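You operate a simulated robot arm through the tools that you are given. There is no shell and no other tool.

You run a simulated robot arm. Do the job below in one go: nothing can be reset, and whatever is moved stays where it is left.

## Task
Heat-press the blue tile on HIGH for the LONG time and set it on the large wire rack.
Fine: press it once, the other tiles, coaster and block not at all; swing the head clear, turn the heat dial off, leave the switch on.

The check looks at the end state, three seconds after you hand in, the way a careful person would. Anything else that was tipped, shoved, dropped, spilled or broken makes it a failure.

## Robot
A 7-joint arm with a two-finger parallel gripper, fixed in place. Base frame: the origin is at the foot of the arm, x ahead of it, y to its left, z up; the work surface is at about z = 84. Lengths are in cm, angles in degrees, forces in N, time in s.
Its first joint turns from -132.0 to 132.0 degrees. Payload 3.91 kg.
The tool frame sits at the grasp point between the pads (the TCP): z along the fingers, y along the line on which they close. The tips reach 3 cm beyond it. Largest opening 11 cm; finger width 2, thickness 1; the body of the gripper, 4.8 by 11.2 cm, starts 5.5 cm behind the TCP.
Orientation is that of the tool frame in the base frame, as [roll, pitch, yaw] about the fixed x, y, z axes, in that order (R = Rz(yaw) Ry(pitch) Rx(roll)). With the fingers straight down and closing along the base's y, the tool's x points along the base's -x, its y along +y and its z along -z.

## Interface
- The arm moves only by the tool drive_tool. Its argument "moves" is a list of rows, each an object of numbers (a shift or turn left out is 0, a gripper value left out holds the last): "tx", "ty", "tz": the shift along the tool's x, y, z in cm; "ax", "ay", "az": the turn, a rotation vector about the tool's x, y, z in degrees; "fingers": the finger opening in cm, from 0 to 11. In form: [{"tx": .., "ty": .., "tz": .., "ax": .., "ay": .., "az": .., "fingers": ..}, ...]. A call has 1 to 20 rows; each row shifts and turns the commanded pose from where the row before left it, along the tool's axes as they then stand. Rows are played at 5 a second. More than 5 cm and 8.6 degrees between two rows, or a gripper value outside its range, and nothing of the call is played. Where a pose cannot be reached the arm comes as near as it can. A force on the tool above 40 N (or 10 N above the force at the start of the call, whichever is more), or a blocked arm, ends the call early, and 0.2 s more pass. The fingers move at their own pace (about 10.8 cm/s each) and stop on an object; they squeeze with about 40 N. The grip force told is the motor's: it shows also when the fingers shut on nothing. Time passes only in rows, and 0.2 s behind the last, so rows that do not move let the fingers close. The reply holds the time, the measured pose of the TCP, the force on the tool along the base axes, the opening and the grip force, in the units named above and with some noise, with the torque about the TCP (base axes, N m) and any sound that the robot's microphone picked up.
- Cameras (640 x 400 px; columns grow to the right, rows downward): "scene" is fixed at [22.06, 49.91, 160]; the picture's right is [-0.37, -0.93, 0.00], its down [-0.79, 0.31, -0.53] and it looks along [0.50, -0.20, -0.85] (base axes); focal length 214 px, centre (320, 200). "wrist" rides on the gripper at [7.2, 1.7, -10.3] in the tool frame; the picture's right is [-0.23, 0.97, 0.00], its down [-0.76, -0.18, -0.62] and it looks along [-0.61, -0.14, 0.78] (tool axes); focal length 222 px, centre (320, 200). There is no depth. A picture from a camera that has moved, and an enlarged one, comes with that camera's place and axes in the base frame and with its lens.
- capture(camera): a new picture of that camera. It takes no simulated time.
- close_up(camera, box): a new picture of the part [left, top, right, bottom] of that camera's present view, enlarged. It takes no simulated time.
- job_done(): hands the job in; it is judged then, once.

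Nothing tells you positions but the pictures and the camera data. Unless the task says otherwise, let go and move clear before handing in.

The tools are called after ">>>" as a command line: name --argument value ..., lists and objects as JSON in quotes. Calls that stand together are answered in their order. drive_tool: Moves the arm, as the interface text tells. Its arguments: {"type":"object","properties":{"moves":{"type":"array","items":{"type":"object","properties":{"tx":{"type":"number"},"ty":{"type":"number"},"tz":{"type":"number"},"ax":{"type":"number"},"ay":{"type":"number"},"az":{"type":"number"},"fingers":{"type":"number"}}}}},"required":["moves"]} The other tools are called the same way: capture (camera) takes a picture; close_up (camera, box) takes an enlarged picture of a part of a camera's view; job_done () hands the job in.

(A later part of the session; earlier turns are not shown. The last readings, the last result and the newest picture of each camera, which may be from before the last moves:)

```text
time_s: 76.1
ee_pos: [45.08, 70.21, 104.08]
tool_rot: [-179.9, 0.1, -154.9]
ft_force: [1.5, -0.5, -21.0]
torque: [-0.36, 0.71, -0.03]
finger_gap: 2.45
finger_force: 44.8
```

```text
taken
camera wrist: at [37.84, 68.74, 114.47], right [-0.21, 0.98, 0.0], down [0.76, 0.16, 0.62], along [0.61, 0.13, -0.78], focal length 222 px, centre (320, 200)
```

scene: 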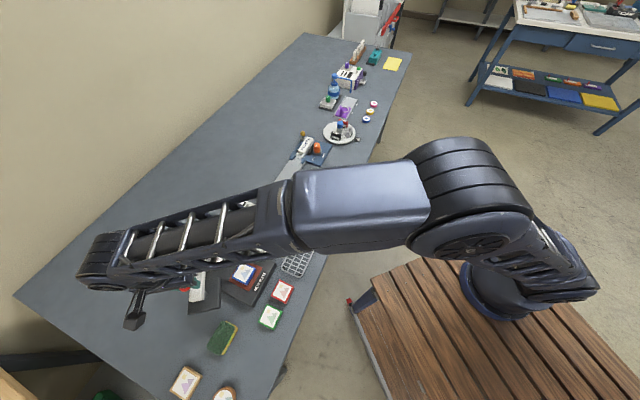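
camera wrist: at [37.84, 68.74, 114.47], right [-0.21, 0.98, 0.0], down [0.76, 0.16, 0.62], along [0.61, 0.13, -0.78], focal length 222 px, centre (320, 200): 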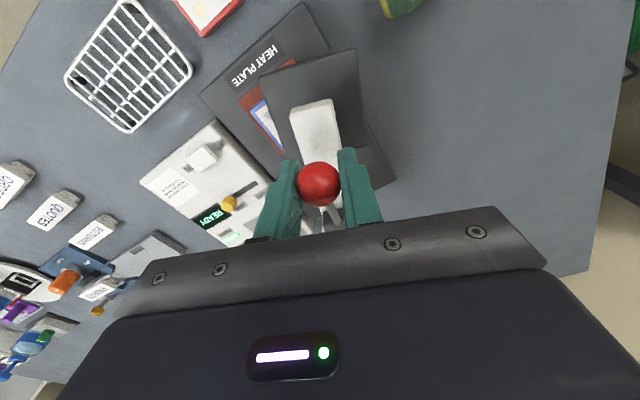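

The head is at about 205°, with the tile about 18–20° further. I'll relieve the small vertical load and continue.

>>> drive_tool --moves '[{"ty": -0.79, "tx": 0.0, "tz": 0.12, "az": -4}, {"ty": -0.79, "tx": -0.03, "az": -4}, {"ty": -0.79, "tx": -0.03, "az": -4}, {}]'

>>> capture --camera "wrist"

>>> close_up --camera "scene" --box '[140, 190, 320, 320]'

```text
time_s: 77.1
ee_pos: [46.41, 68.19, 104.09]
tool_rot: [180.0, 0.2, -143.0]
ft_force: [7.2, 5.1, -11.6]
torque: [0.04, -0.01, -0.06]
finger_gap: 2.46
finger_force: 45.3
```

```text
taken
camera wrist: at [39.51, 65.27, 114.46], right [-0.4, 0.91, 0.0], down [0.71, 0.32, 0.63], along [0.57, 0.25, -0.78], focal length 222 px, centre (320, 200)
```

wrist: 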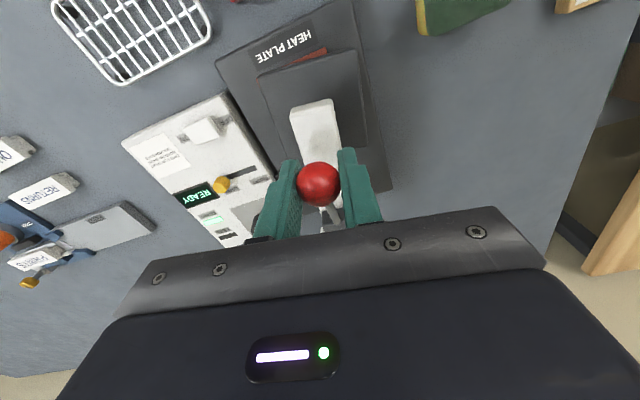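

```text
3.08 times, centred on (230, 255) of scene
camera zoom: at [22.06, 49.91, 160.0], right [-0.37, -0.93, 0.0], down [-0.79, 0.31, -0.53], along [0.5, -0.2, -0.85], focal length 660 px, centre (597, 31)
```

zoom: 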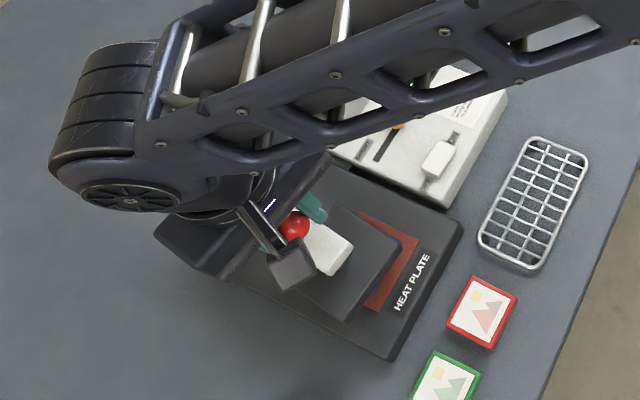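

The platen is almost over the tile. I'll go the last few degrees slowly, feeling for the end stop.

>>> drive_tool --moves '[{"ty": -0.4, "tx": -0.05, "tz": 0.08, "az": -2}, {"ty": -0.4, "tx": -0.03, "az": -2}, {"ty": -0.4, "tx": -0.03, "az": -2}, {}]'

>>> capture --camera "wrist"

```text
time_s: 78.1
ee_pos: [47.23, 67.34, 104.25]
tool_rot: [-180.0, 0.2, -136.9]
ft_force: [1.6, 2.4, 2.3]
torque: [0.38, -0.29, 0.21]
finger_gap: 2.43
finger_force: 44.8
```

```text
taken
camera wrist: at [40.66, 63.65, 114.46], right [-0.5, 0.87, 0.0], down [0.68, 0.39, 0.63], along [0.54, 0.31, -0.78], focal length 222 px, centre (320, 200)
```

wrist: 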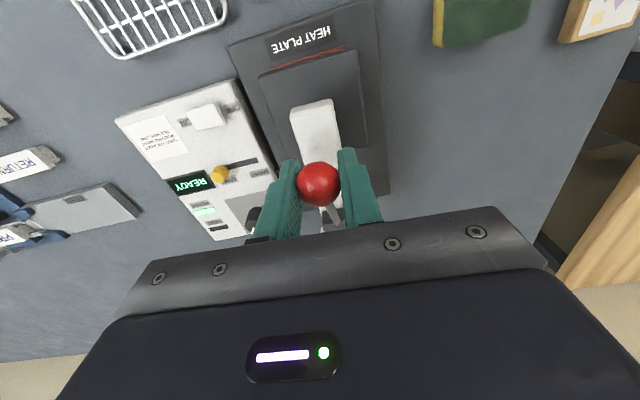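

>>> drive_tool --moves '[{"ty": -0.25, "tx": -0.01, "az": -1.2}, {"ty": -0.25, "tx": -0.01, "az": -1.2}, {}]'

>>> close_up --camera "wrist" --box '[200, 0, 420, 220]'

>>> close_up --camera "scene" --box '[170, 200, 300, 310]'

```text
time_s: 78.9
ee_pos: [47.33, 67.17, 103.99]
tool_rot: [180.0, 0.3, -134.5]
ft_force: [-10.0, 6.3, 10.0]
torque: [0.39, -0.29, -0.02]
finger_gap: 2.45
finger_force: 44.9
```

```text
1.82 times, centred on (310, 110) of wrist
camera zoom: at [41.02, 63.17, 114.43], right [-0.54, 0.84, 0.0], down [0.66, 0.42, 0.63], along [0.53, 0.34, -0.78], focal length 404 px, centre (338, 364)
```

zoom: 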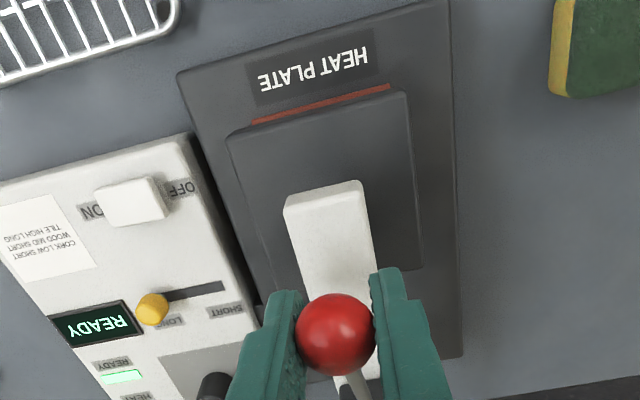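

```text
3.64 times, centred on (235, 255) of scene
camera zoom: at [22.06, 49.91, 160.0], right [-0.37, -0.93, 0.0], down [-0.79, 0.31, -0.53], along [0.5, -0.2, -0.85], focal length 780 px, centre (629, 0)
```

zoom: 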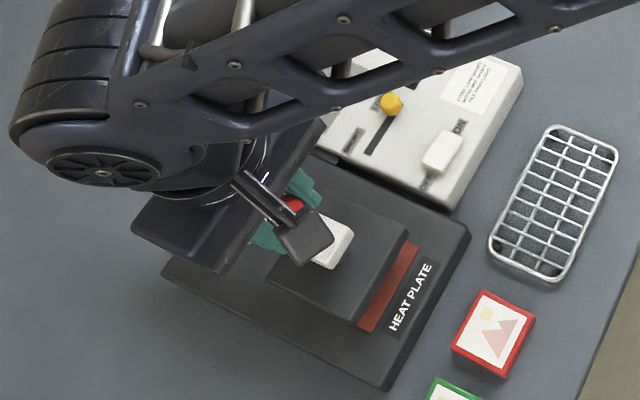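

The head has reached its end stop and the platen is aligned over the tile. I'll begin pulling the lever down, following its arc in small steps.

>>> drive_tool --moves '[{"ty": 0.06, "tz": 0.2, "tx": 0.08}, {"tz": 0.3, "tx": 0.13}, {"tz": 0.3, "tx": 0.13}, {}]'

>>> close_up --camera "wrist" --box '[200, 0, 420, 220]'

```text
time_s: 79.9
ee_pos: [47.07, 66.9, 103.29]
tool_rot: [-180.0, 0.2, -134.6]
ft_force: [-11.5, 10.0, 18.5]
torque: [0.84, -0.76, -0.01]
finger_gap: 2.46
finger_force: 44.8
```

```text
1.82 times, centred on (310, 110) of wrist
camera zoom: at [40.79, 62.97, 113.61], right [-0.53, 0.85, 0.0], down [0.66, 0.42, 0.63], along [0.53, 0.33, -0.78], focal length 404 px, centre (338, 364)
```

zoom: 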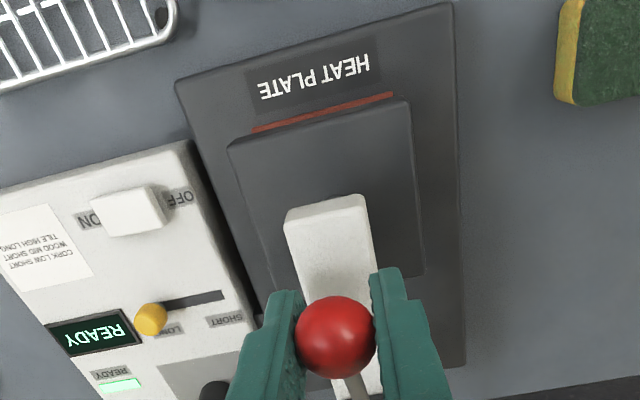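

The lever is moving with moderate resistance. I'll relieve the sideways load and keep lowering.

>>> drive_tool --moves '[{"ty": 0.12, "tz": 0.3, "tx": 0.12}, {"tz": 0.3, "tx": 0.1}, {"tz": 0.3, "tx": 0.1}, {}]'

>>> close_up --camera "wrist" --box '[200, 0, 420, 220]'

```text
time_s: 80.9
ee_pos: [46.82, 66.61, 102.22]
tool_rot: [-179.8, 0.2, -134.6]
ft_force: [-3.8, 12.0, 14.5]
torque: [0.68, -0.72, -0.06]
finger_gap: 2.47
finger_force: 44.3
```

```text
1.82 times, centred on (310, 110) of wrist
camera zoom: at [40.54, 62.73, 112.56], right [-0.53, 0.85, 0.0], down [0.66, 0.42, 0.63], along [0.53, 0.33, -0.78], focal length 404 px, centre (338, 364)
```

zoom: 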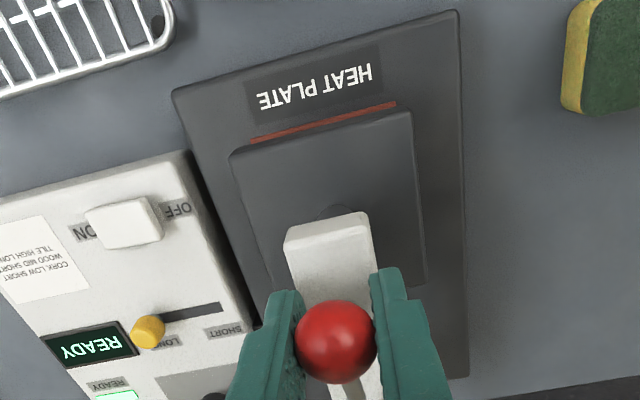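

The platen is descending, but the fingertips have reached the beam top, so I can't go lower with this deep grip. I'll release and re-grip the ball higher up.

>>> drive_tool --moves '[{"fingers": 4.5}, {}, {}]'

>>> close_up --camera "wrist" --box '[200, 0, 420, 220]'

```text
time_s: 81.7
ee_pos: [46.91, 66.65, 102.15]
tool_rot: [180.0, 0.0, -134.6]
ft_force: [0.2, -0.9, 0.6]
torque: [-0.02, 0.02, -0.01]
finger_gap: 4.51
finger_force: 0.0
```

```text
1.82 times, centred on (310, 110) of wrist
camera zoom: at [40.55, 62.73, 112.54], right [-0.53, 0.85, 0.0], down [0.66, 0.42, 0.62], along [0.53, 0.33, -0.78], focal length 404 px, centre (338, 364)
```

zoom: 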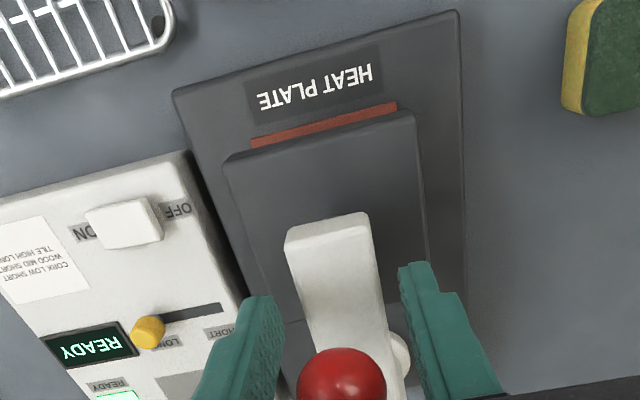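

The lever is spring-loaded and sprang back up; the display still shows READY, so nothing was pressed. I'll rise, close the fingers, and use the closed tips to push the ball down from above.

>>> drive_tool --moves '[{"tz": -2}, {"tz": -3}, {"tz": -4}, {"tz": -3}, {"fingers": 0}, {}, {}]'

>>> capture --camera "wrist"

>>> close_up --camera "scene" --box '[170, 190, 310, 310]'

```text
time_s: 83.3
ee_pos: [46.82, 66.61, 114.48]
tool_rot: [180.0, 0.2, -134.7]
ft_force: [-0.8, 0.1, -0.5]
torque: [0.0, 0.02, 0.0]
finger_gap: 0.0
finger_force: 38.4
```

```text
taken
camera wrist: at [40.5, 62.72, 124.85], right [-0.53, 0.85, 0.0], down [0.66, 0.42, 0.63], along [0.53, 0.33, -0.78], focal length 222 px, centre (320, 200)
```

wrist: 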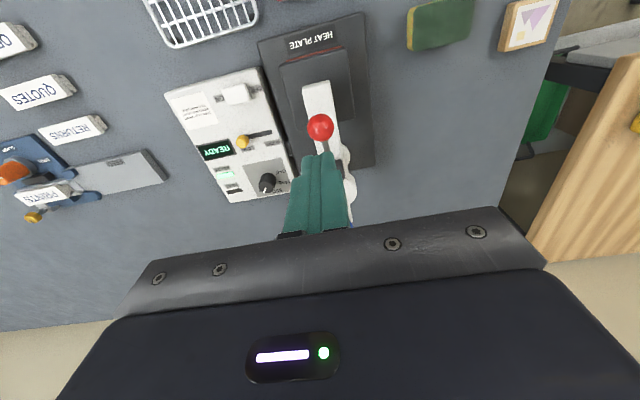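

```text
3.33 times, centred on (240, 250) of scene
camera zoom: at [22.06, 49.91, 160.0], right [-0.37, -0.93, 0.0], down [-0.79, 0.31, -0.53], along [0.5, -0.2, -0.85], focal length 715 px, centre (587, 33)
```

zoom: 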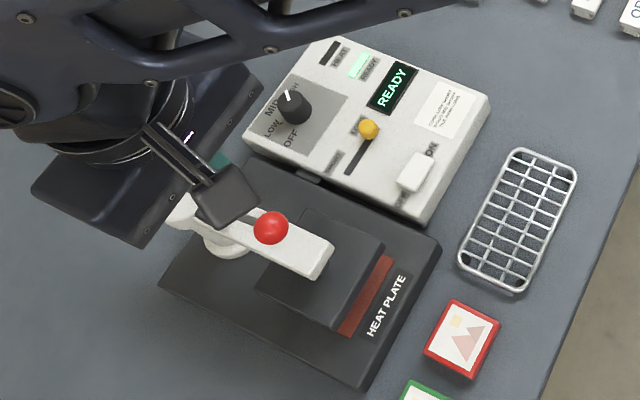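

The head is aligned and the ball is at about (47.2, 66.85, 104), directly below the closed tips. I'll lower to just above it.

>>> drive_tool --moves '[{"tz": 2, "tx": -0.1}, {"tz": 2}, {"tz": 1}, {}]'

>>> capture --camera "wrist"

>>> close_up --camera "scene" --box '[170, 190, 310, 310]'

```text
time_s: 84.3
ee_pos: [46.92, 66.6, 109.24]
tool_rot: [-179.9, 0.1, -134.6]
ft_force: [0.8, -0.3, -1.3]
torque: [0.0, 0.04, -0.02]
finger_gap: 0.0
finger_force: 37.9
```

```text
taken
camera wrist: at [40.64, 62.79, 119.67], right [-0.53, 0.85, 0.0], down [0.66, 0.42, 0.63], along [0.53, 0.33, -0.78], focal length 222 px, centre (320, 200)
```

wrist: 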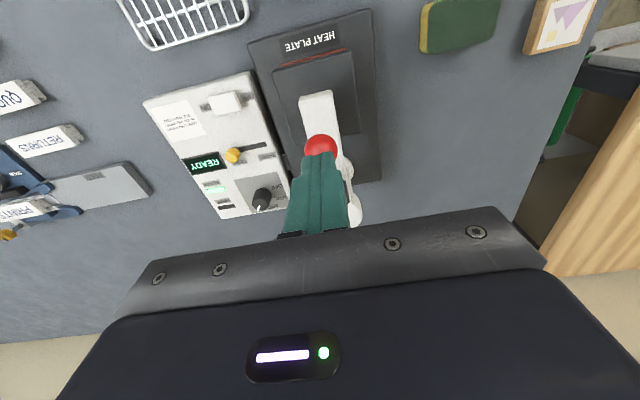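

```text
3.33 times, centred on (240, 250) of scene
camera zoom: at [22.06, 49.91, 160.0], right [-0.37, -0.93, 0.0], down [-0.79, 0.31, -0.53], along [0.5, -0.2, -0.85], focal length 715 px, centre (587, 33)
```

zoom: 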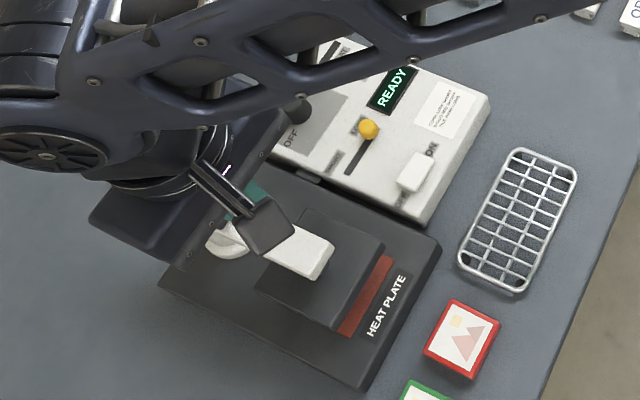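

>>> drive_tool --moves '[{"tz": 0.5}, {"tz": 0.5}, {"tz": 0.4}, {"tz": 0.4}, {}]'

>>> close_up --camera "wrist" --box '[160, 40, 420, 240]'

```text
time_s: 85.5
ee_pos: [46.9, 66.58, 107.4]
tool_rot: [-180.0, 0.2, -134.6]
ft_force: [-2.3, 0.3, 4.0]
torque: [0.0, 0.06, 0.03]
finger_gap: 0.01
finger_force: 37.6
```

```text
2.00 times, centred on (290, 140) of wrist
camera zoom: at [40.62, 62.79, 117.81], right [-0.53, 0.85, 0.0], down [0.66, 0.42, 0.63], along [0.53, 0.33, -0.78], focal length 444 px, centre (380, 320)
```

zoom: 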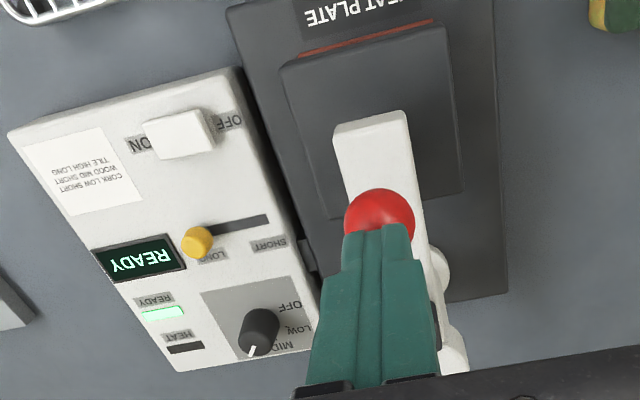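

The tips have contacted the ball (4 N). I'll continue pressing down in steady steps.

>>> drive_tool --moves '[{"tz": 0.4, "tx": 0.1}, {"tz": 0.4, "tx": 0.1}, {"tz": 0.4, "tx": 0.1}, {"tz": 0.3, "tx": 0.05}, {}]'

>>> close_up --camera "wrist" --box '[160, 40, 420, 240]'

```text
time_s: 86.7
ee_pos: [46.71, 66.41, 105.9]
tool_rot: [179.9, 0.2, -134.6]
ft_force: [-1.6, -1.8, 4.6]
torque: [-0.07, 0.04, 0.03]
finger_gap: 0.02
finger_force: 37.7
```

```text
2.00 times, centred on (290, 140) of wrist
camera zoom: at [40.4, 62.51, 116.33], right [-0.53, 0.85, 0.0], down [0.66, 0.42, 0.63], along [0.53, 0.33, -0.78], focal length 444 px, centre (380, 320)
```

zoom: 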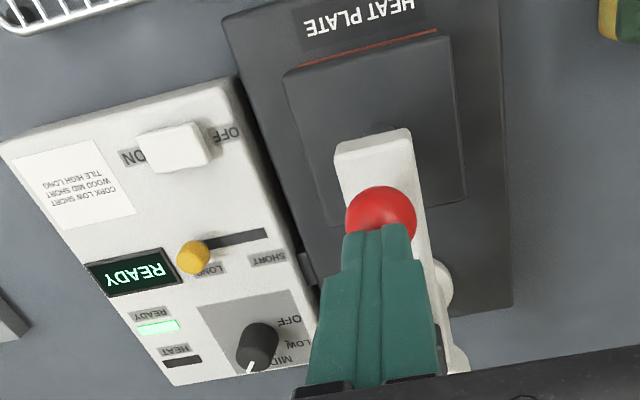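

>>> drive_tool --moves '[{"tz": 0.3, "tx": 0.05}, {"tz": 0.3}, {"tz": 0.3}, {}]'

>>> close_up --camera "wrist" --box '[160, 40, 420, 240]'

```text
time_s: 87.7
ee_pos: [46.68, 66.26, 105.19]
tool_rot: [-180.0, 0.3, -134.6]
ft_force: [0.5, -1.8, 14.0]
torque: [-0.08, 0.04, -0.09]
finger_gap: 0.0
finger_force: 37.8
```

```text
2.00 times, centred on (290, 140) of wrist
camera zoom: at [40.34, 62.44, 115.53], right [-0.53, 0.85, 0.0], down [0.66, 0.42, 0.63], along [0.53, 0.34, -0.78], focal length 444 px, centre (380, 320)
```

zoom: 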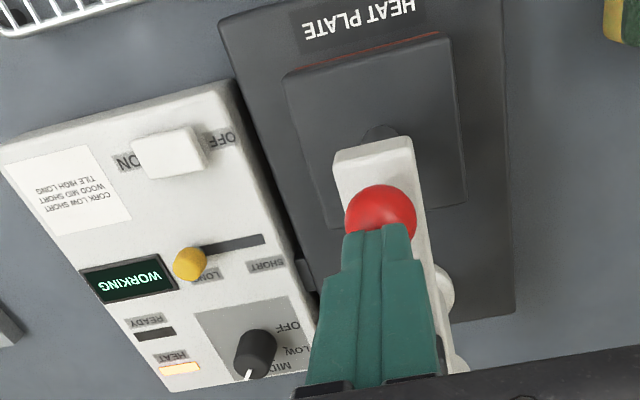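

The display says WORKING, so the press has begun. I'll hold steady with a touch more pressure and watch the display.

>>> drive_tool --moves '[{"tz": 0.05}, {}, {}, {}, {}, {}, {}, {}, {}, {}]'

>>> close_up --camera "wrist" --box '[160, 40, 420, 240]'

```text
time_s: 89.9
ee_pos: [46.67, 66.39, 105.18]
tool_rot: [-180.0, 0.1, -134.5]
ft_force: [2.4, 3.4, 29.9]
torque: [0.08, 0.03, 0.01]
finger_gap: 0.01
finger_force: 38.1
```

```text
2.00 times, centred on (290, 140) of wrist
camera zoom: at [40.33, 62.44, 115.48], right [-0.53, 0.85, 0.0], down [0.66, 0.42, 0.63], along [0.53, 0.33, -0.78], focal length 444 px, centre (380, 320)
```

zoom: 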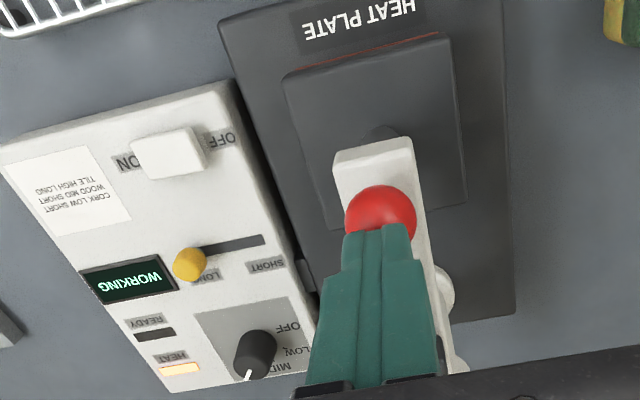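

>>> drive_tool --moves '[{}, {}, {}, {}, {}]'

>>> close_up --camera "wrist" --box '[180, 140, 300, 240]'

```text
time_s: 91.1
ee_pos: [46.68, 66.3, 105.15]
tool_rot: [-180.0, 0.2, -134.5]
ft_force: [2.2, 3.6, 31.7]
torque: [0.1, -0.04, 0.06]
finger_gap: 0.01
finger_force: 37.5
```

```text
4.00 times, centred on (240, 190) of wrist
camera zoom: at [40.34, 62.43, 115.48], right [-0.53, 0.85, 0.0], down [0.66, 0.42, 0.63], along [0.53, 0.33, -0.78], focal length 888 px, centre (640, 240)
```

zoom: 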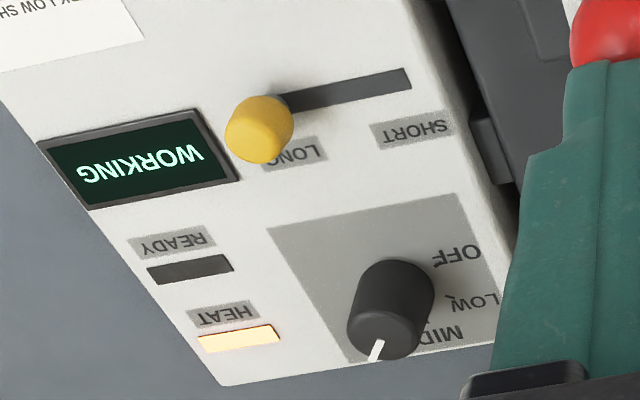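

>>> drive_tool --moves '[{}, {}, {}, {}]'

>>> close_up --camera "wrist" --box '[180, 140, 300, 240]'

```text
time_s: 92.1
ee_pos: [46.65, 66.37, 105.11]
tool_rot: [-179.9, 0.2, -134.5]
ft_force: [2.8, 3.6, 33.2]
torque: [0.08, 0.02, 0.01]
finger_gap: 0.02
finger_force: 37.8
```

```text
4.00 times, centred on (240, 190) of wrist
camera zoom: at [40.34, 62.43, 115.48], right [-0.53, 0.85, 0.0], down [0.66, 0.42, 0.63], along [0.53, 0.33, -0.78], focal length 888 px, centre (640, 240)
```

zoom: 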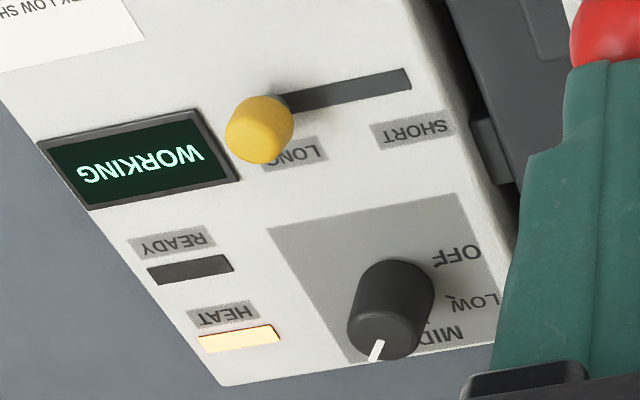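

>>> drive_tool --moves '[{"tz": -0.04}, {}, {}, {}]'

>>> close_up --camera "wrist" --box '[180, 140, 300, 240]'

```text
time_s: 93.1
ee_pos: [46.7, 66.43, 105.15]
tool_rot: [-180.0, 0.2, -134.5]
ft_force: [7.6, 8.4, 26.8]
torque: [0.19, -0.16, -0.02]
finger_gap: 0.0
finger_force: 37.4
```

```text
4.00 times, centred on (240, 190) of wrist
camera zoom: at [40.33, 62.43, 115.49], right [-0.53, 0.85, 0.0], down [0.66, 0.42, 0.63], along [0.53, 0.33, -0.78], focal length 888 px, centre (640, 240)
```

zoom: 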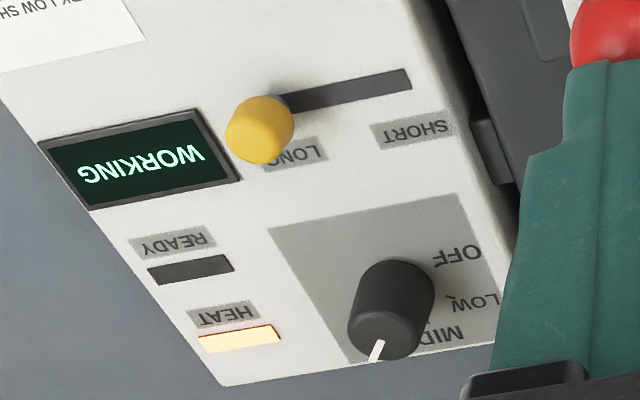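

>>> drive_tool --moves '[{}, {}, {}, {}]'

>>> close_up --camera "wrist" --box '[180, 140, 300, 240]'

```text
time_s: 94.1
ee_pos: [46.57, 66.25, 105.09]
tool_rot: [-179.9, 0.1, -134.5]
ft_force: [8.1, 5.8, 26.4]
torque: [0.11, -0.19, -0.09]
finger_gap: 0.0
finger_force: 37.9
```

```text
4.00 times, centred on (240, 190) of wrist
camera zoom: at [40.32, 62.42, 115.5], right [-0.53, 0.85, 0.0], down [0.66, 0.42, 0.63], along [0.53, 0.33, -0.78], focal length 888 px, centre (640, 240)
```

zoom: 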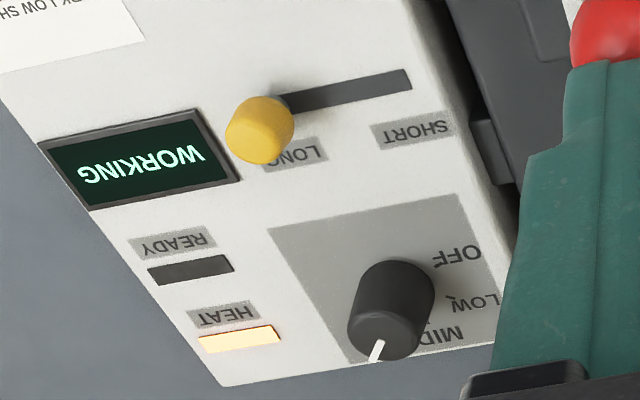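

Still WORKING; I keep holding in short intervals.

>>> drive_tool --moves '[{}, {}, {}, {}]'

>>> close_up --camera "wrist" --box '[180, 140, 300, 240]'

```text
time_s: 95.1
ee_pos: [46.5, 66.2, 105.09]
tool_rot: [179.9, 0.2, -134.6]
ft_force: [7.1, 3.4, 26.1]
torque: [0.07, -0.15, -0.09]
finger_gap: 0.01
finger_force: 38.0
```

```text
4.00 times, centred on (240, 190) of wrist
camera zoom: at [40.31, 62.42, 115.5], right [-0.53, 0.85, 0.0], down [0.66, 0.42, 0.63], along [0.53, 0.33, -0.78], focal length 888 px, centre (640, 240)
```

zoom: 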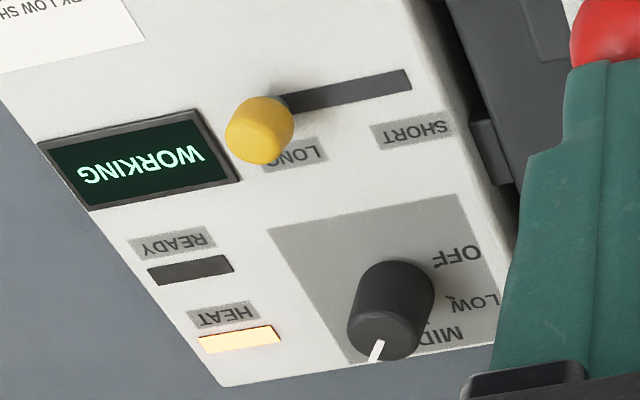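

>>> drive_tool --moves '[{}, {}, {}, {}]'

>>> close_up --camera "wrist" --box '[180, 140, 300, 240]'

```text
time_s: 96.1
ee_pos: [46.53, 66.25, 105.09]
tool_rot: [180.0, 0.2, -134.6]
ft_force: [5.0, 2.8, 25.5]
torque: [0.04, -0.07, -0.03]
finger_gap: 0.01
finger_force: 37.0
```

```text
4.00 times, centred on (240, 190) of wrist
camera zoom: at [40.3, 62.42, 115.5], right [-0.53, 0.85, 0.0], down [0.66, 0.42, 0.63], along [0.53, 0.33, -0.78], focal length 888 px, centre (640, 240)
```

zoom: 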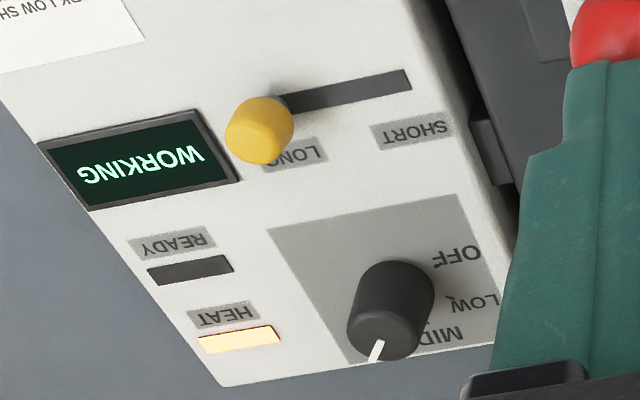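

>>> drive_tool --moves '[{}, {}, {}, {}]'

>>> close_up --camera "wrist" --box '[160, 40, 420, 240]'

```text
time_s: 97.1
ee_pos: [46.65, 66.41, 105.19]
tool_rot: [-180.0, 0.2, -134.7]
ft_force: [3.6, 1.4, 24.0]
torque: [0.06, -0.02, 0.04]
finger_gap: 0.0
finger_force: 37.6
```

```text
2.00 times, centred on (290, 140) of wrist
camera zoom: at [40.29, 62.42, 115.5], right [-0.53, 0.85, 0.0], down [0.66, 0.42, 0.63], along [0.53, 0.33, -0.78], focal length 444 px, centre (380, 320)
```

zoom: 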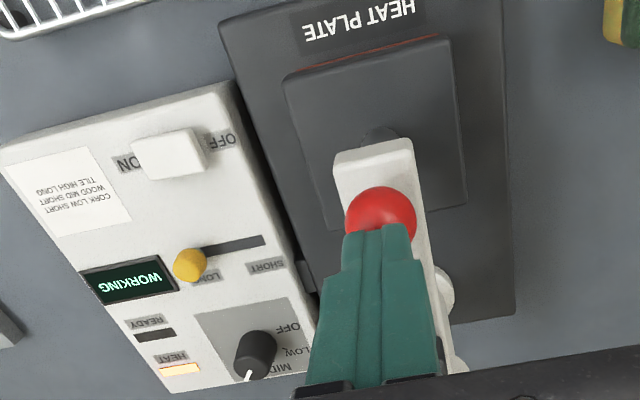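

>>> drive_tool --moves '[{"tz": 0.02}, {}, {}, {}]'

>>> close_up --camera "wrist" --box '[160, 40, 420, 240]'

```text
time_s: 98.1
ee_pos: [46.54, 66.29, 105.19]
tool_rot: [180.0, 0.2, -134.6]
ft_force: [3.7, 2.5, 27.1]
torque: [0.07, -0.02, -0.05]
finger_gap: 0.0
finger_force: 38.0
```

```text
2.00 times, centred on (290, 140) of wrist
camera zoom: at [40.28, 62.42, 115.49], right [-0.53, 0.85, 0.0], down [0.66, 0.42, 0.63], along [0.53, 0.33, -0.78], focal length 444 px, centre (380, 320)
```

zoom: 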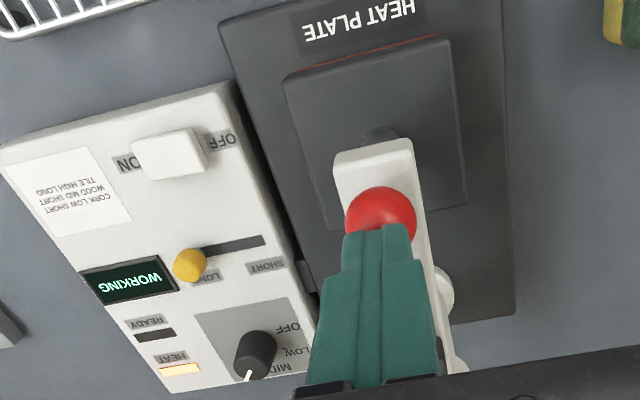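

>>> drive_tool --moves '[{}, {}, {}, {}]'

>>> close_up --camera "wrist" --box '[180, 140, 300, 240]'

```text
time_s: 99.1
ee_pos: [46.52, 66.32, 105.18]
tool_rot: [180.0, 0.2, -134.7]
ft_force: [3.7, 3.3, 30.3]
torque: [0.07, -0.06, -0.03]
finger_gap: 0.01
finger_force: 37.3
```

```text
4.00 times, centred on (240, 190) of wrist
camera zoom: at [40.28, 62.42, 115.5], right [-0.53, 0.85, 0.0], down [0.66, 0.42, 0.63], along [0.53, 0.33, -0.78], focal length 888 px, centre (640, 240)
```

zoom: 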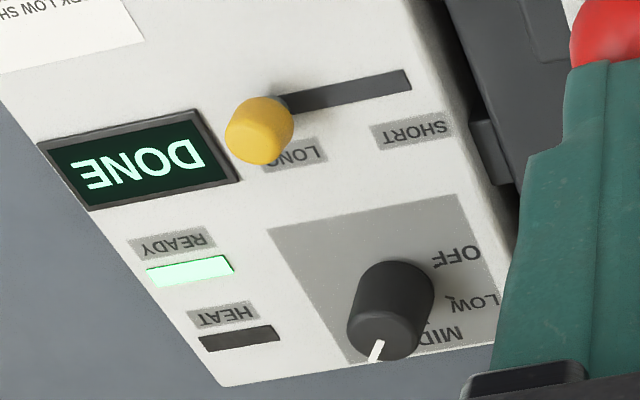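

DONE is shown. I'll raise now and let the lever spring back up.

>>> drive_tool --moves '[{"tz": -0.5, "tx": -0.05}, {"tz": -0.6, "tx": -0.15}, {"tz": -0.8, "tx": -0.15}, {"tz": -1.5}, {"tz": -3}, {"tz": -3}, {}]'

>>> capture --camera "wrist"

>>> close_up --camera "scene" --box '[170, 190, 310, 310]'

```text
time_s: 100.7
ee_pos: [46.98, 66.43, 114.4]
tool_rot: [-180.0, 0.2, -134.6]
ft_force: [0.3, -0.3, 0.0]
torque: [0.0, 0.0, 0.0]
finger_gap: 0.02
finger_force: 37.7
```

```text
taken
camera wrist: at [40.72, 62.59, 124.76], right [-0.53, 0.85, 0.0], down [0.66, 0.42, 0.63], along [0.53, 0.33, -0.78], focal length 222 px, centre (320, 200)
```

wrist: 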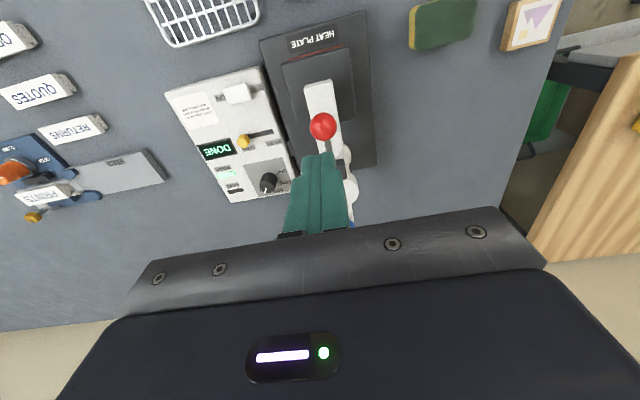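

```text
3.33 times, centred on (240, 250) of scene
camera zoom: at [22.06, 49.91, 160.0], right [-0.37, -0.93, 0.0], down [-0.79, 0.31, -0.53], along [0.5, -0.2, -0.85], focal length 715 px, centre (587, 33)
```

zoom: 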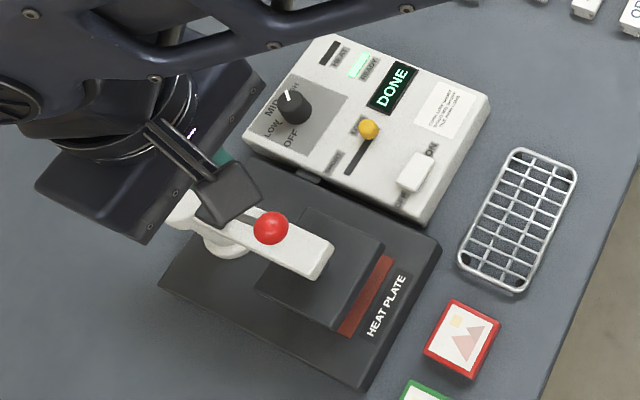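

The lever is back up and the tile has been pressed once. Now I'll grip the ball again, as before, to swing the head clear.

>>> drive_tool --moves '[{"tx": -0.58, "ty": 0.26, "fingers": 6}, {}, {}, {"tz": 3}, {"tz": 3}, {"tz": 2.5}, {"tz": 1.3}, {"tz": 0.6}, {}]'

>>> capture --camera "wrist"

```text
time_s: 102.7
ee_pos: [47.09, 67.26, 104.02]
tool_rot: [-179.9, 0.2, -134.6]
ft_force: [-0.1, -0.4, 0.3]
torque: [0.01, -0.02, -0.04]
finger_gap: 5.98
finger_force: 0.0
```

```text
taken
camera wrist: at [40.82, 63.31, 114.39], right [-0.53, 0.85, 0.0], down [0.66, 0.42, 0.63], along [0.53, 0.33, -0.78], focal length 222 px, centre (320, 200)
```

wrist: 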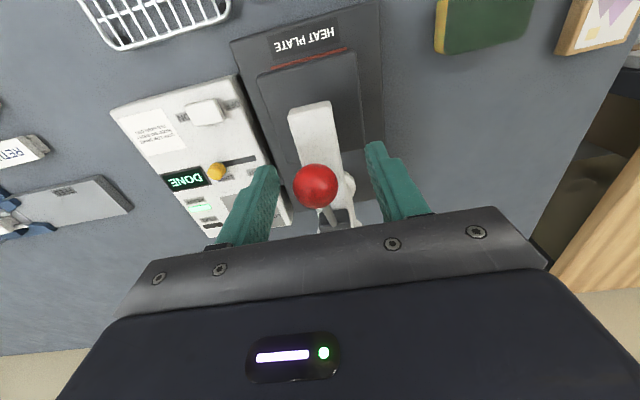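

>>> drive_tool --moves '[{"ty": -0.2}, {"fingers": 2}, {}, {}, {}]'

```text
time_s: 103.9
ee_pos: [47.1, 67.06, 103.96]
tool_rot: [-180.0, 0.1, -134.5]
ft_force: [0.1, -0.8, -1.2]
torque: [-0.02, 0.02, 0.01]
finger_gap: 2.44
finger_force: 45.3
```

The ball is gripped again. I'll swing the head back out clockwise in small steps.

>>> drive_tool --moves '[{"ty": 0.795, "tx": -0.028, "az": 4}, {"ty": 0.795, "tx": -0.028, "az": 4}, {"ty": 0.795, "tx": -0.028, "az": 4}, {"ty": 0.795, "tx": -0.028, "az": 4}, {}]'

```text
time_s: 105.1
ee_pos: [45.34, 69.66, 104.04]
tool_rot: [-180.0, 0.2, -150.6]
ft_force: [3.0, 1.9, 9.3]
torque: [0.28, -0.56, -0.01]
finger_gap: 2.44
finger_force: 44.8
```

>>> drive_tool --moves '[{"ty": 0.795, "tx": -0.05, "tz": -0.06, "az": 4}, {"ty": 0.795, "tx": -0.028, "az": 4}, {"ty": 0.795, "tx": -0.028, "az": 4}, {"ty": 0.795, "tx": -0.028, "az": 4}, {"ty": 0.795, "tx": -0.028, "az": 4}, {}]'

```text
time_s: 106.5
ee_pos: [43.99, 73.35, 103.99]
tool_rot: [-180.0, 0.0, -170.7]
ft_force: [-7.2, -1.9, -6.9]
torque: [-0.08, 0.6, -0.1]
finger_gap: 2.46
finger_force: 44.4
```

>>> drive_tool --moves '[{"ty": 0.795, "tx": 0.05, "tz": 0.04, "az": 4}, {"ty": 0.795, "tx": -0.028, "az": 4}, {"ty": 0.795, "tx": -0.028, "az": 4}, {"ty": 0.795, "tx": -0.028, "az": 4}, {"ty": 0.795, "tx": -0.028, "az": 4}, {}]'

>>> capture --camera "wrist"

```text
time_s: 107.9
ee_pos: [43.97, 77.4, 104.1]
tool_rot: [179.9, 0.0, 169.2]
ft_force: [-3.4, 2.3, -1.9]
torque: [0.05, -0.14, 0.13]
finger_gap: 2.45
finger_force: 45.0
```

```text
taken
camera wrist: at [37.25, 80.51, 114.44], right [0.4, 0.92, 0.0], down [0.71, -0.32, 0.62], along [0.57, -0.25, -0.78], focal length 222 px, centre (320, 200)
```

wrist: 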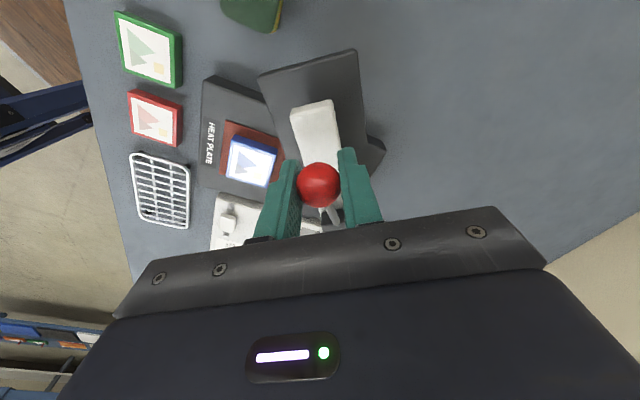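

>>> drive_tool --moves '[{"ty": 0.795, "tx": 0.0, "az": 4}, {"ty": 0.795, "tx": -0.028, "az": 4}, {"ty": 0.795, "tx": -0.028, "az": 4}, {"ty": 0.795, "tx": -0.028, "az": 4}, {"ty": 0.6, "tx": -0.02, "az": 3}, {}]'

>>> capture --camera "wrist"

```text
time_s: 109.3
ee_pos: [45.46, 81.01, 104.02]
tool_rot: [179.8, 0.1, 150.3]
ft_force: [0.5, 1.8, 4.4]
torque: [-0.17, -0.32, 0.04]
finger_gap: 2.46
finger_force: 45.4
```

```text
taken
camera wrist: at [39.85, 86.05, 114.43], right [0.68, 0.73, 0.0], down [0.57, -0.53, 0.62], along [0.46, -0.42, -0.78], focal length 222 px, centre (320, 200)
```

wrist: 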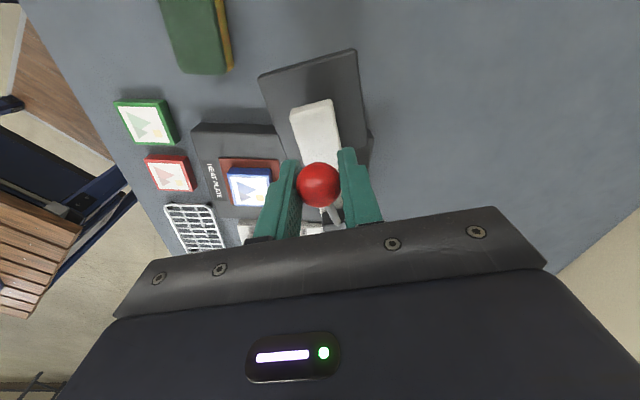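

The head is back at its original clear position. I'll release the ball and rise straight up.

>>> drive_tool --moves '[{"fingers": 5.5}, {}, {}, {"tz": -3}, {"tz": -4}, {"tz": -4}, {}]'

>>> capture --camera "wrist"

>>> close_up --camera "wrist" --box '[180, 40, 400, 220]'

```text
time_s: 110.9
ee_pos: [45.26, 81.23, 114.92]
tool_rot: [179.8, 0.1, 150.5]
ft_force: [-1.0, -0.4, 0.4]
torque: [0.0, 0.01, 0.01]
finger_gap: 5.48
finger_force: 0.1
```

```text
taken
camera wrist: at [39.86, 86.26, 125.43], right [0.68, 0.73, 0.0], down [0.57, -0.53, 0.62], along [0.46, -0.42, -0.78], focal length 222 px, centre (320, 200)
```

wrist: 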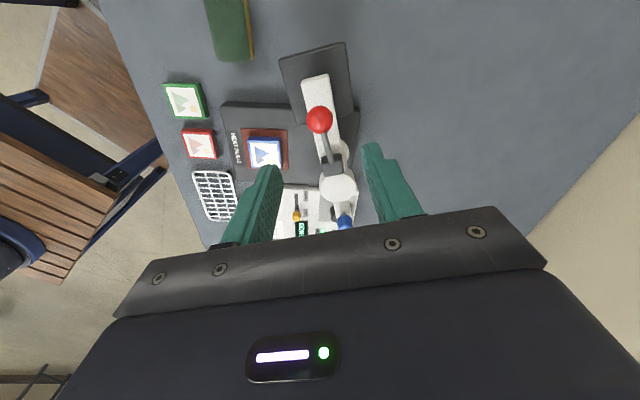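

```text
2.22 times, centred on (290, 130) of wrist
camera zoom: at [39.86, 86.26, 125.43], right [0.68, 0.73, 0.0], down [0.57, -0.53, 0.62], along [0.46, -0.42, -0.78], focal length 494 px, centre (387, 356)
```

zoom: 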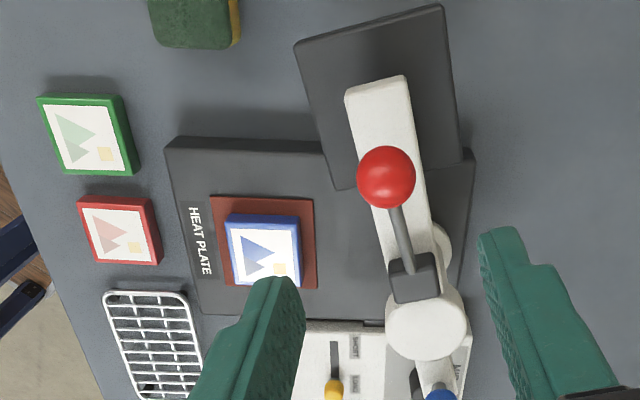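

The head is clear and the tile's print is now vivid. I'll move over the tile and turn to a neutral heading for picking it up.

>>> drive_tool --moves '[{"tx": -2.055, "ty": -2.95}, {"tx": -2.055, "ty": -2.95}, {"tx": -2.055, "ty": -2.95}, {"tx": -2.055, "ty": -2.95, "fingers": 8}, {"az": -8.28}, {"az": -8.28}, {"az": -8.28}, {"az": -8.28}, {"az": -8.28}, {"az": -8.28}, {"az": -8.28}, {"az": -8.28}, {"az": -8.28}, {}]'

>>> capture --camera "wrist"

>>> close_up --camera "wrist" --box '[240, 20, 400, 150]'

>>> capture --camera "scene"

```text
time_s: 113.9
ee_pos: [46.62, 66.66, 115.0]
tool_rot: [180.0, 0.1, -135.1]
ft_force: [-0.5, -1.1, -0.2]
torque: [-0.01, -0.02, 0.04]
finger_gap: 8.01
finger_force: 0.0
```

```text
taken
camera wrist: at [40.26, 62.78, 125.37], right [-0.53, 0.85, 0.0], down [0.66, 0.41, 0.63], along [0.53, 0.33, -0.78], focal length 222 px, centre (320, 200)
```

wrist: 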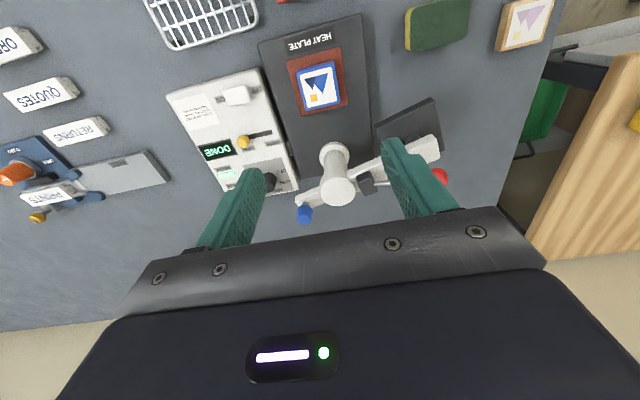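

```text
3.08 times, centred on (320, 85) of wrist
camera zoom: at [40.26, 62.78, 125.37], right [-0.53, 0.85, 0.0], down [0.66, 0.41, 0.63], along [0.53, 0.33, -0.78], focal length 684 px, centre (320, 554)
```

zoom: 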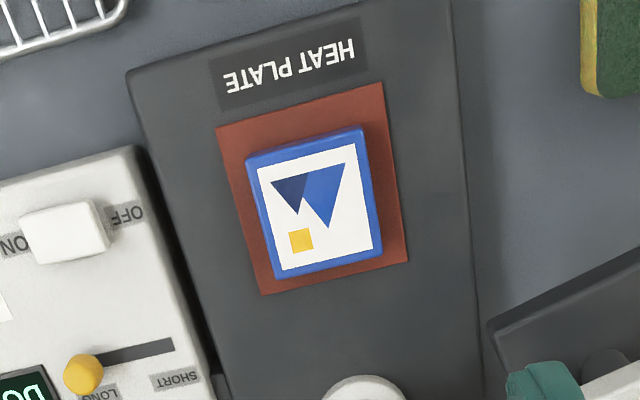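

```text
taken
```

scene: 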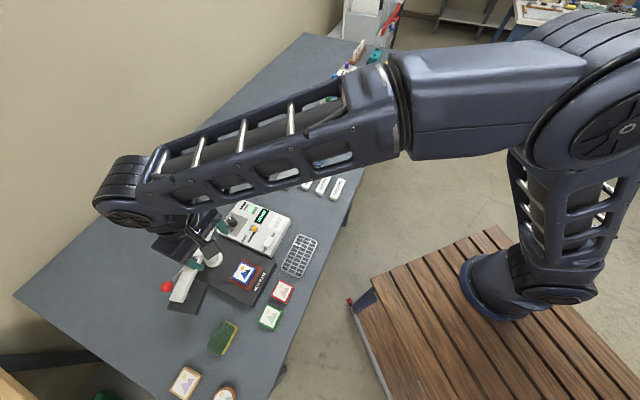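

The design is fully transferred. The tile centre is right under the gripper at about (46.75, 66.7); I'll descend to grip it.

>>> drive_tool --moves '[{"tx": -0.08, "ty": -0.05, "tz": 4.5, "fingers": 8}, {"tz": 4.5}, {"tz": 4.5}, {"tz": 4.5}, {"tz": 3.5}, {"tz": 1.7}, {"tz": 0.5}, {}]'

>>> capture --camera "wrist"

>>> close_up --camera "scene" --box '[150, 190, 310, 310]'

```text
time_s: 115.7
ee_pos: [46.82, 66.69, 91.26]
tool_rot: [-180.0, 0.1, -135.2]
ft_force: [0.0, 0.9, 0.5]
torque: [-0.02, 0.04, -0.02]
finger_gap: 7.99
finger_force: 0.1
```

```text
taken
camera wrist: at [40.4, 62.78, 101.69], right [-0.53, 0.85, 0.0], down [0.66, 0.41, 0.63], along [0.53, 0.33, -0.78], focal length 222 px, centre (320, 200)
```

wrist: 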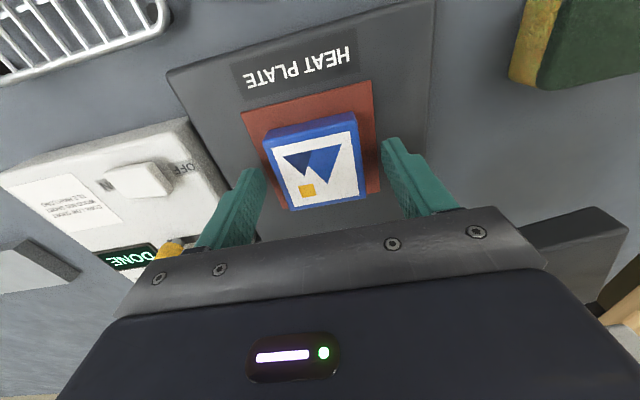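

```text
3.33 times, centred on (230, 250) of scene
camera zoom: at [22.06, 49.91, 160.0], right [-0.37, -0.93, 0.0], down [-0.79, 0.31, -0.53], along [0.5, -0.2, -0.85], focal length 715 px, centre (620, 33)
```

zoom: 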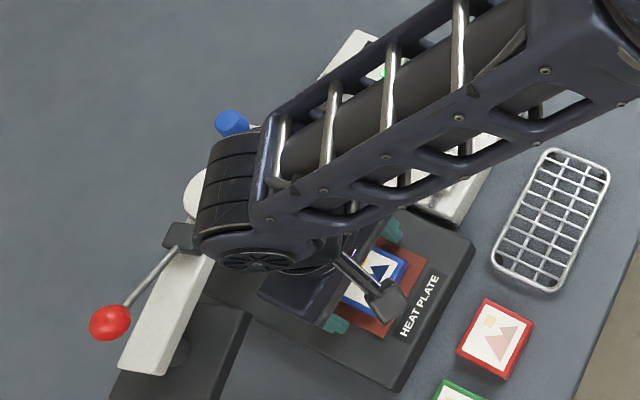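

>>> drive_tool --moves '[{"tz": 0.2}, {"tz": 0.1}, {}, {"fingers": 3}, {}, {}, {}, {}]'

>>> close_up --camera "wrist" --box '[220, 80, 450, 240]'

```text
time_s: 117.5
ee_pos: [46.73, 66.81, 91.02]
tool_rot: [-180.0, 0.0, -135.2]
ft_force: [0.7, 0.7, -0.5]
torque: [0.02, -0.03, -0.02]
finger_gap: 5.51
finger_force: 40.2
```

```text
2.50 times, centred on (335, 160) of wrist
camera zoom: at [40.39, 62.84, 101.42], right [-0.53, 0.85, 0.0], down [0.66, 0.41, 0.63], along [0.53, 0.33, -0.78], focal length 555 px, centre (282, 300)
```

zoom: 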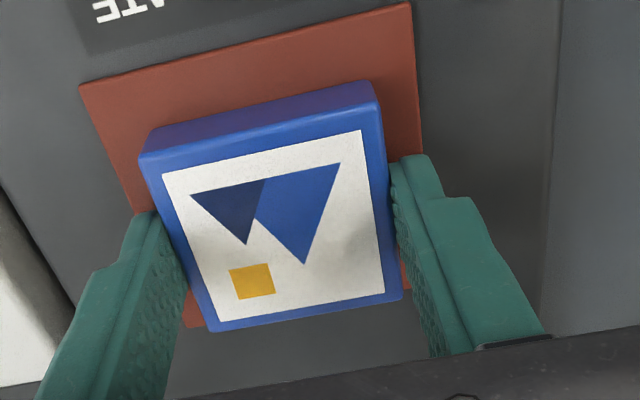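

The grip may be a bit shallow. I'll reopen slightly, lower 1.5 mm more, and close again.

>>> drive_tool --moves '[{"fingers": 6.5}, {}, {"tz": 0.13}, {}, {"fingers": 3}, {}, {}, {}, {}]'

>>> drive_tool --moves '[{"tz": -0.3}, {"tz": -0.3}, {"tz": -0.4}, {"tz": -0.6}, {}]'

>>> close_up --camera "wrist" --box '[220, 80, 450, 240]'

```text
time_s: 119.5
ee_pos: [46.74, 66.65, 90.91]
tool_rot: [-180.0, 0.2, -135.1]
ft_force: [-0.4, 0.1, -0.2]
torque: [0.0, 0.0, -0.02]
finger_gap: 5.52
finger_force: 40.2
```

```text
time_s: 120.7
ee_pos: [46.68, 66.57, 92.57]
tool_rot: [179.9, 0.0, -135.1]
ft_force: [-0.3, 0.3, -1.2]
torque: [0.02, 0.02, 0.0]
finger_gap: 5.51
finger_force: 40.4
```

```text
2.50 times, centred on (335, 160) of wrist
camera zoom: at [40.41, 62.76, 102.91], right [-0.53, 0.85, 0.0], down [0.66, 0.41, 0.62], along [0.53, 0.33, -0.78], focal length 555 px, centre (282, 300)
```

zoom: 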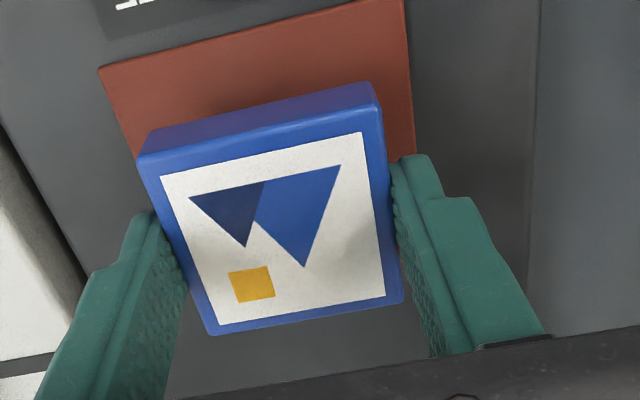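

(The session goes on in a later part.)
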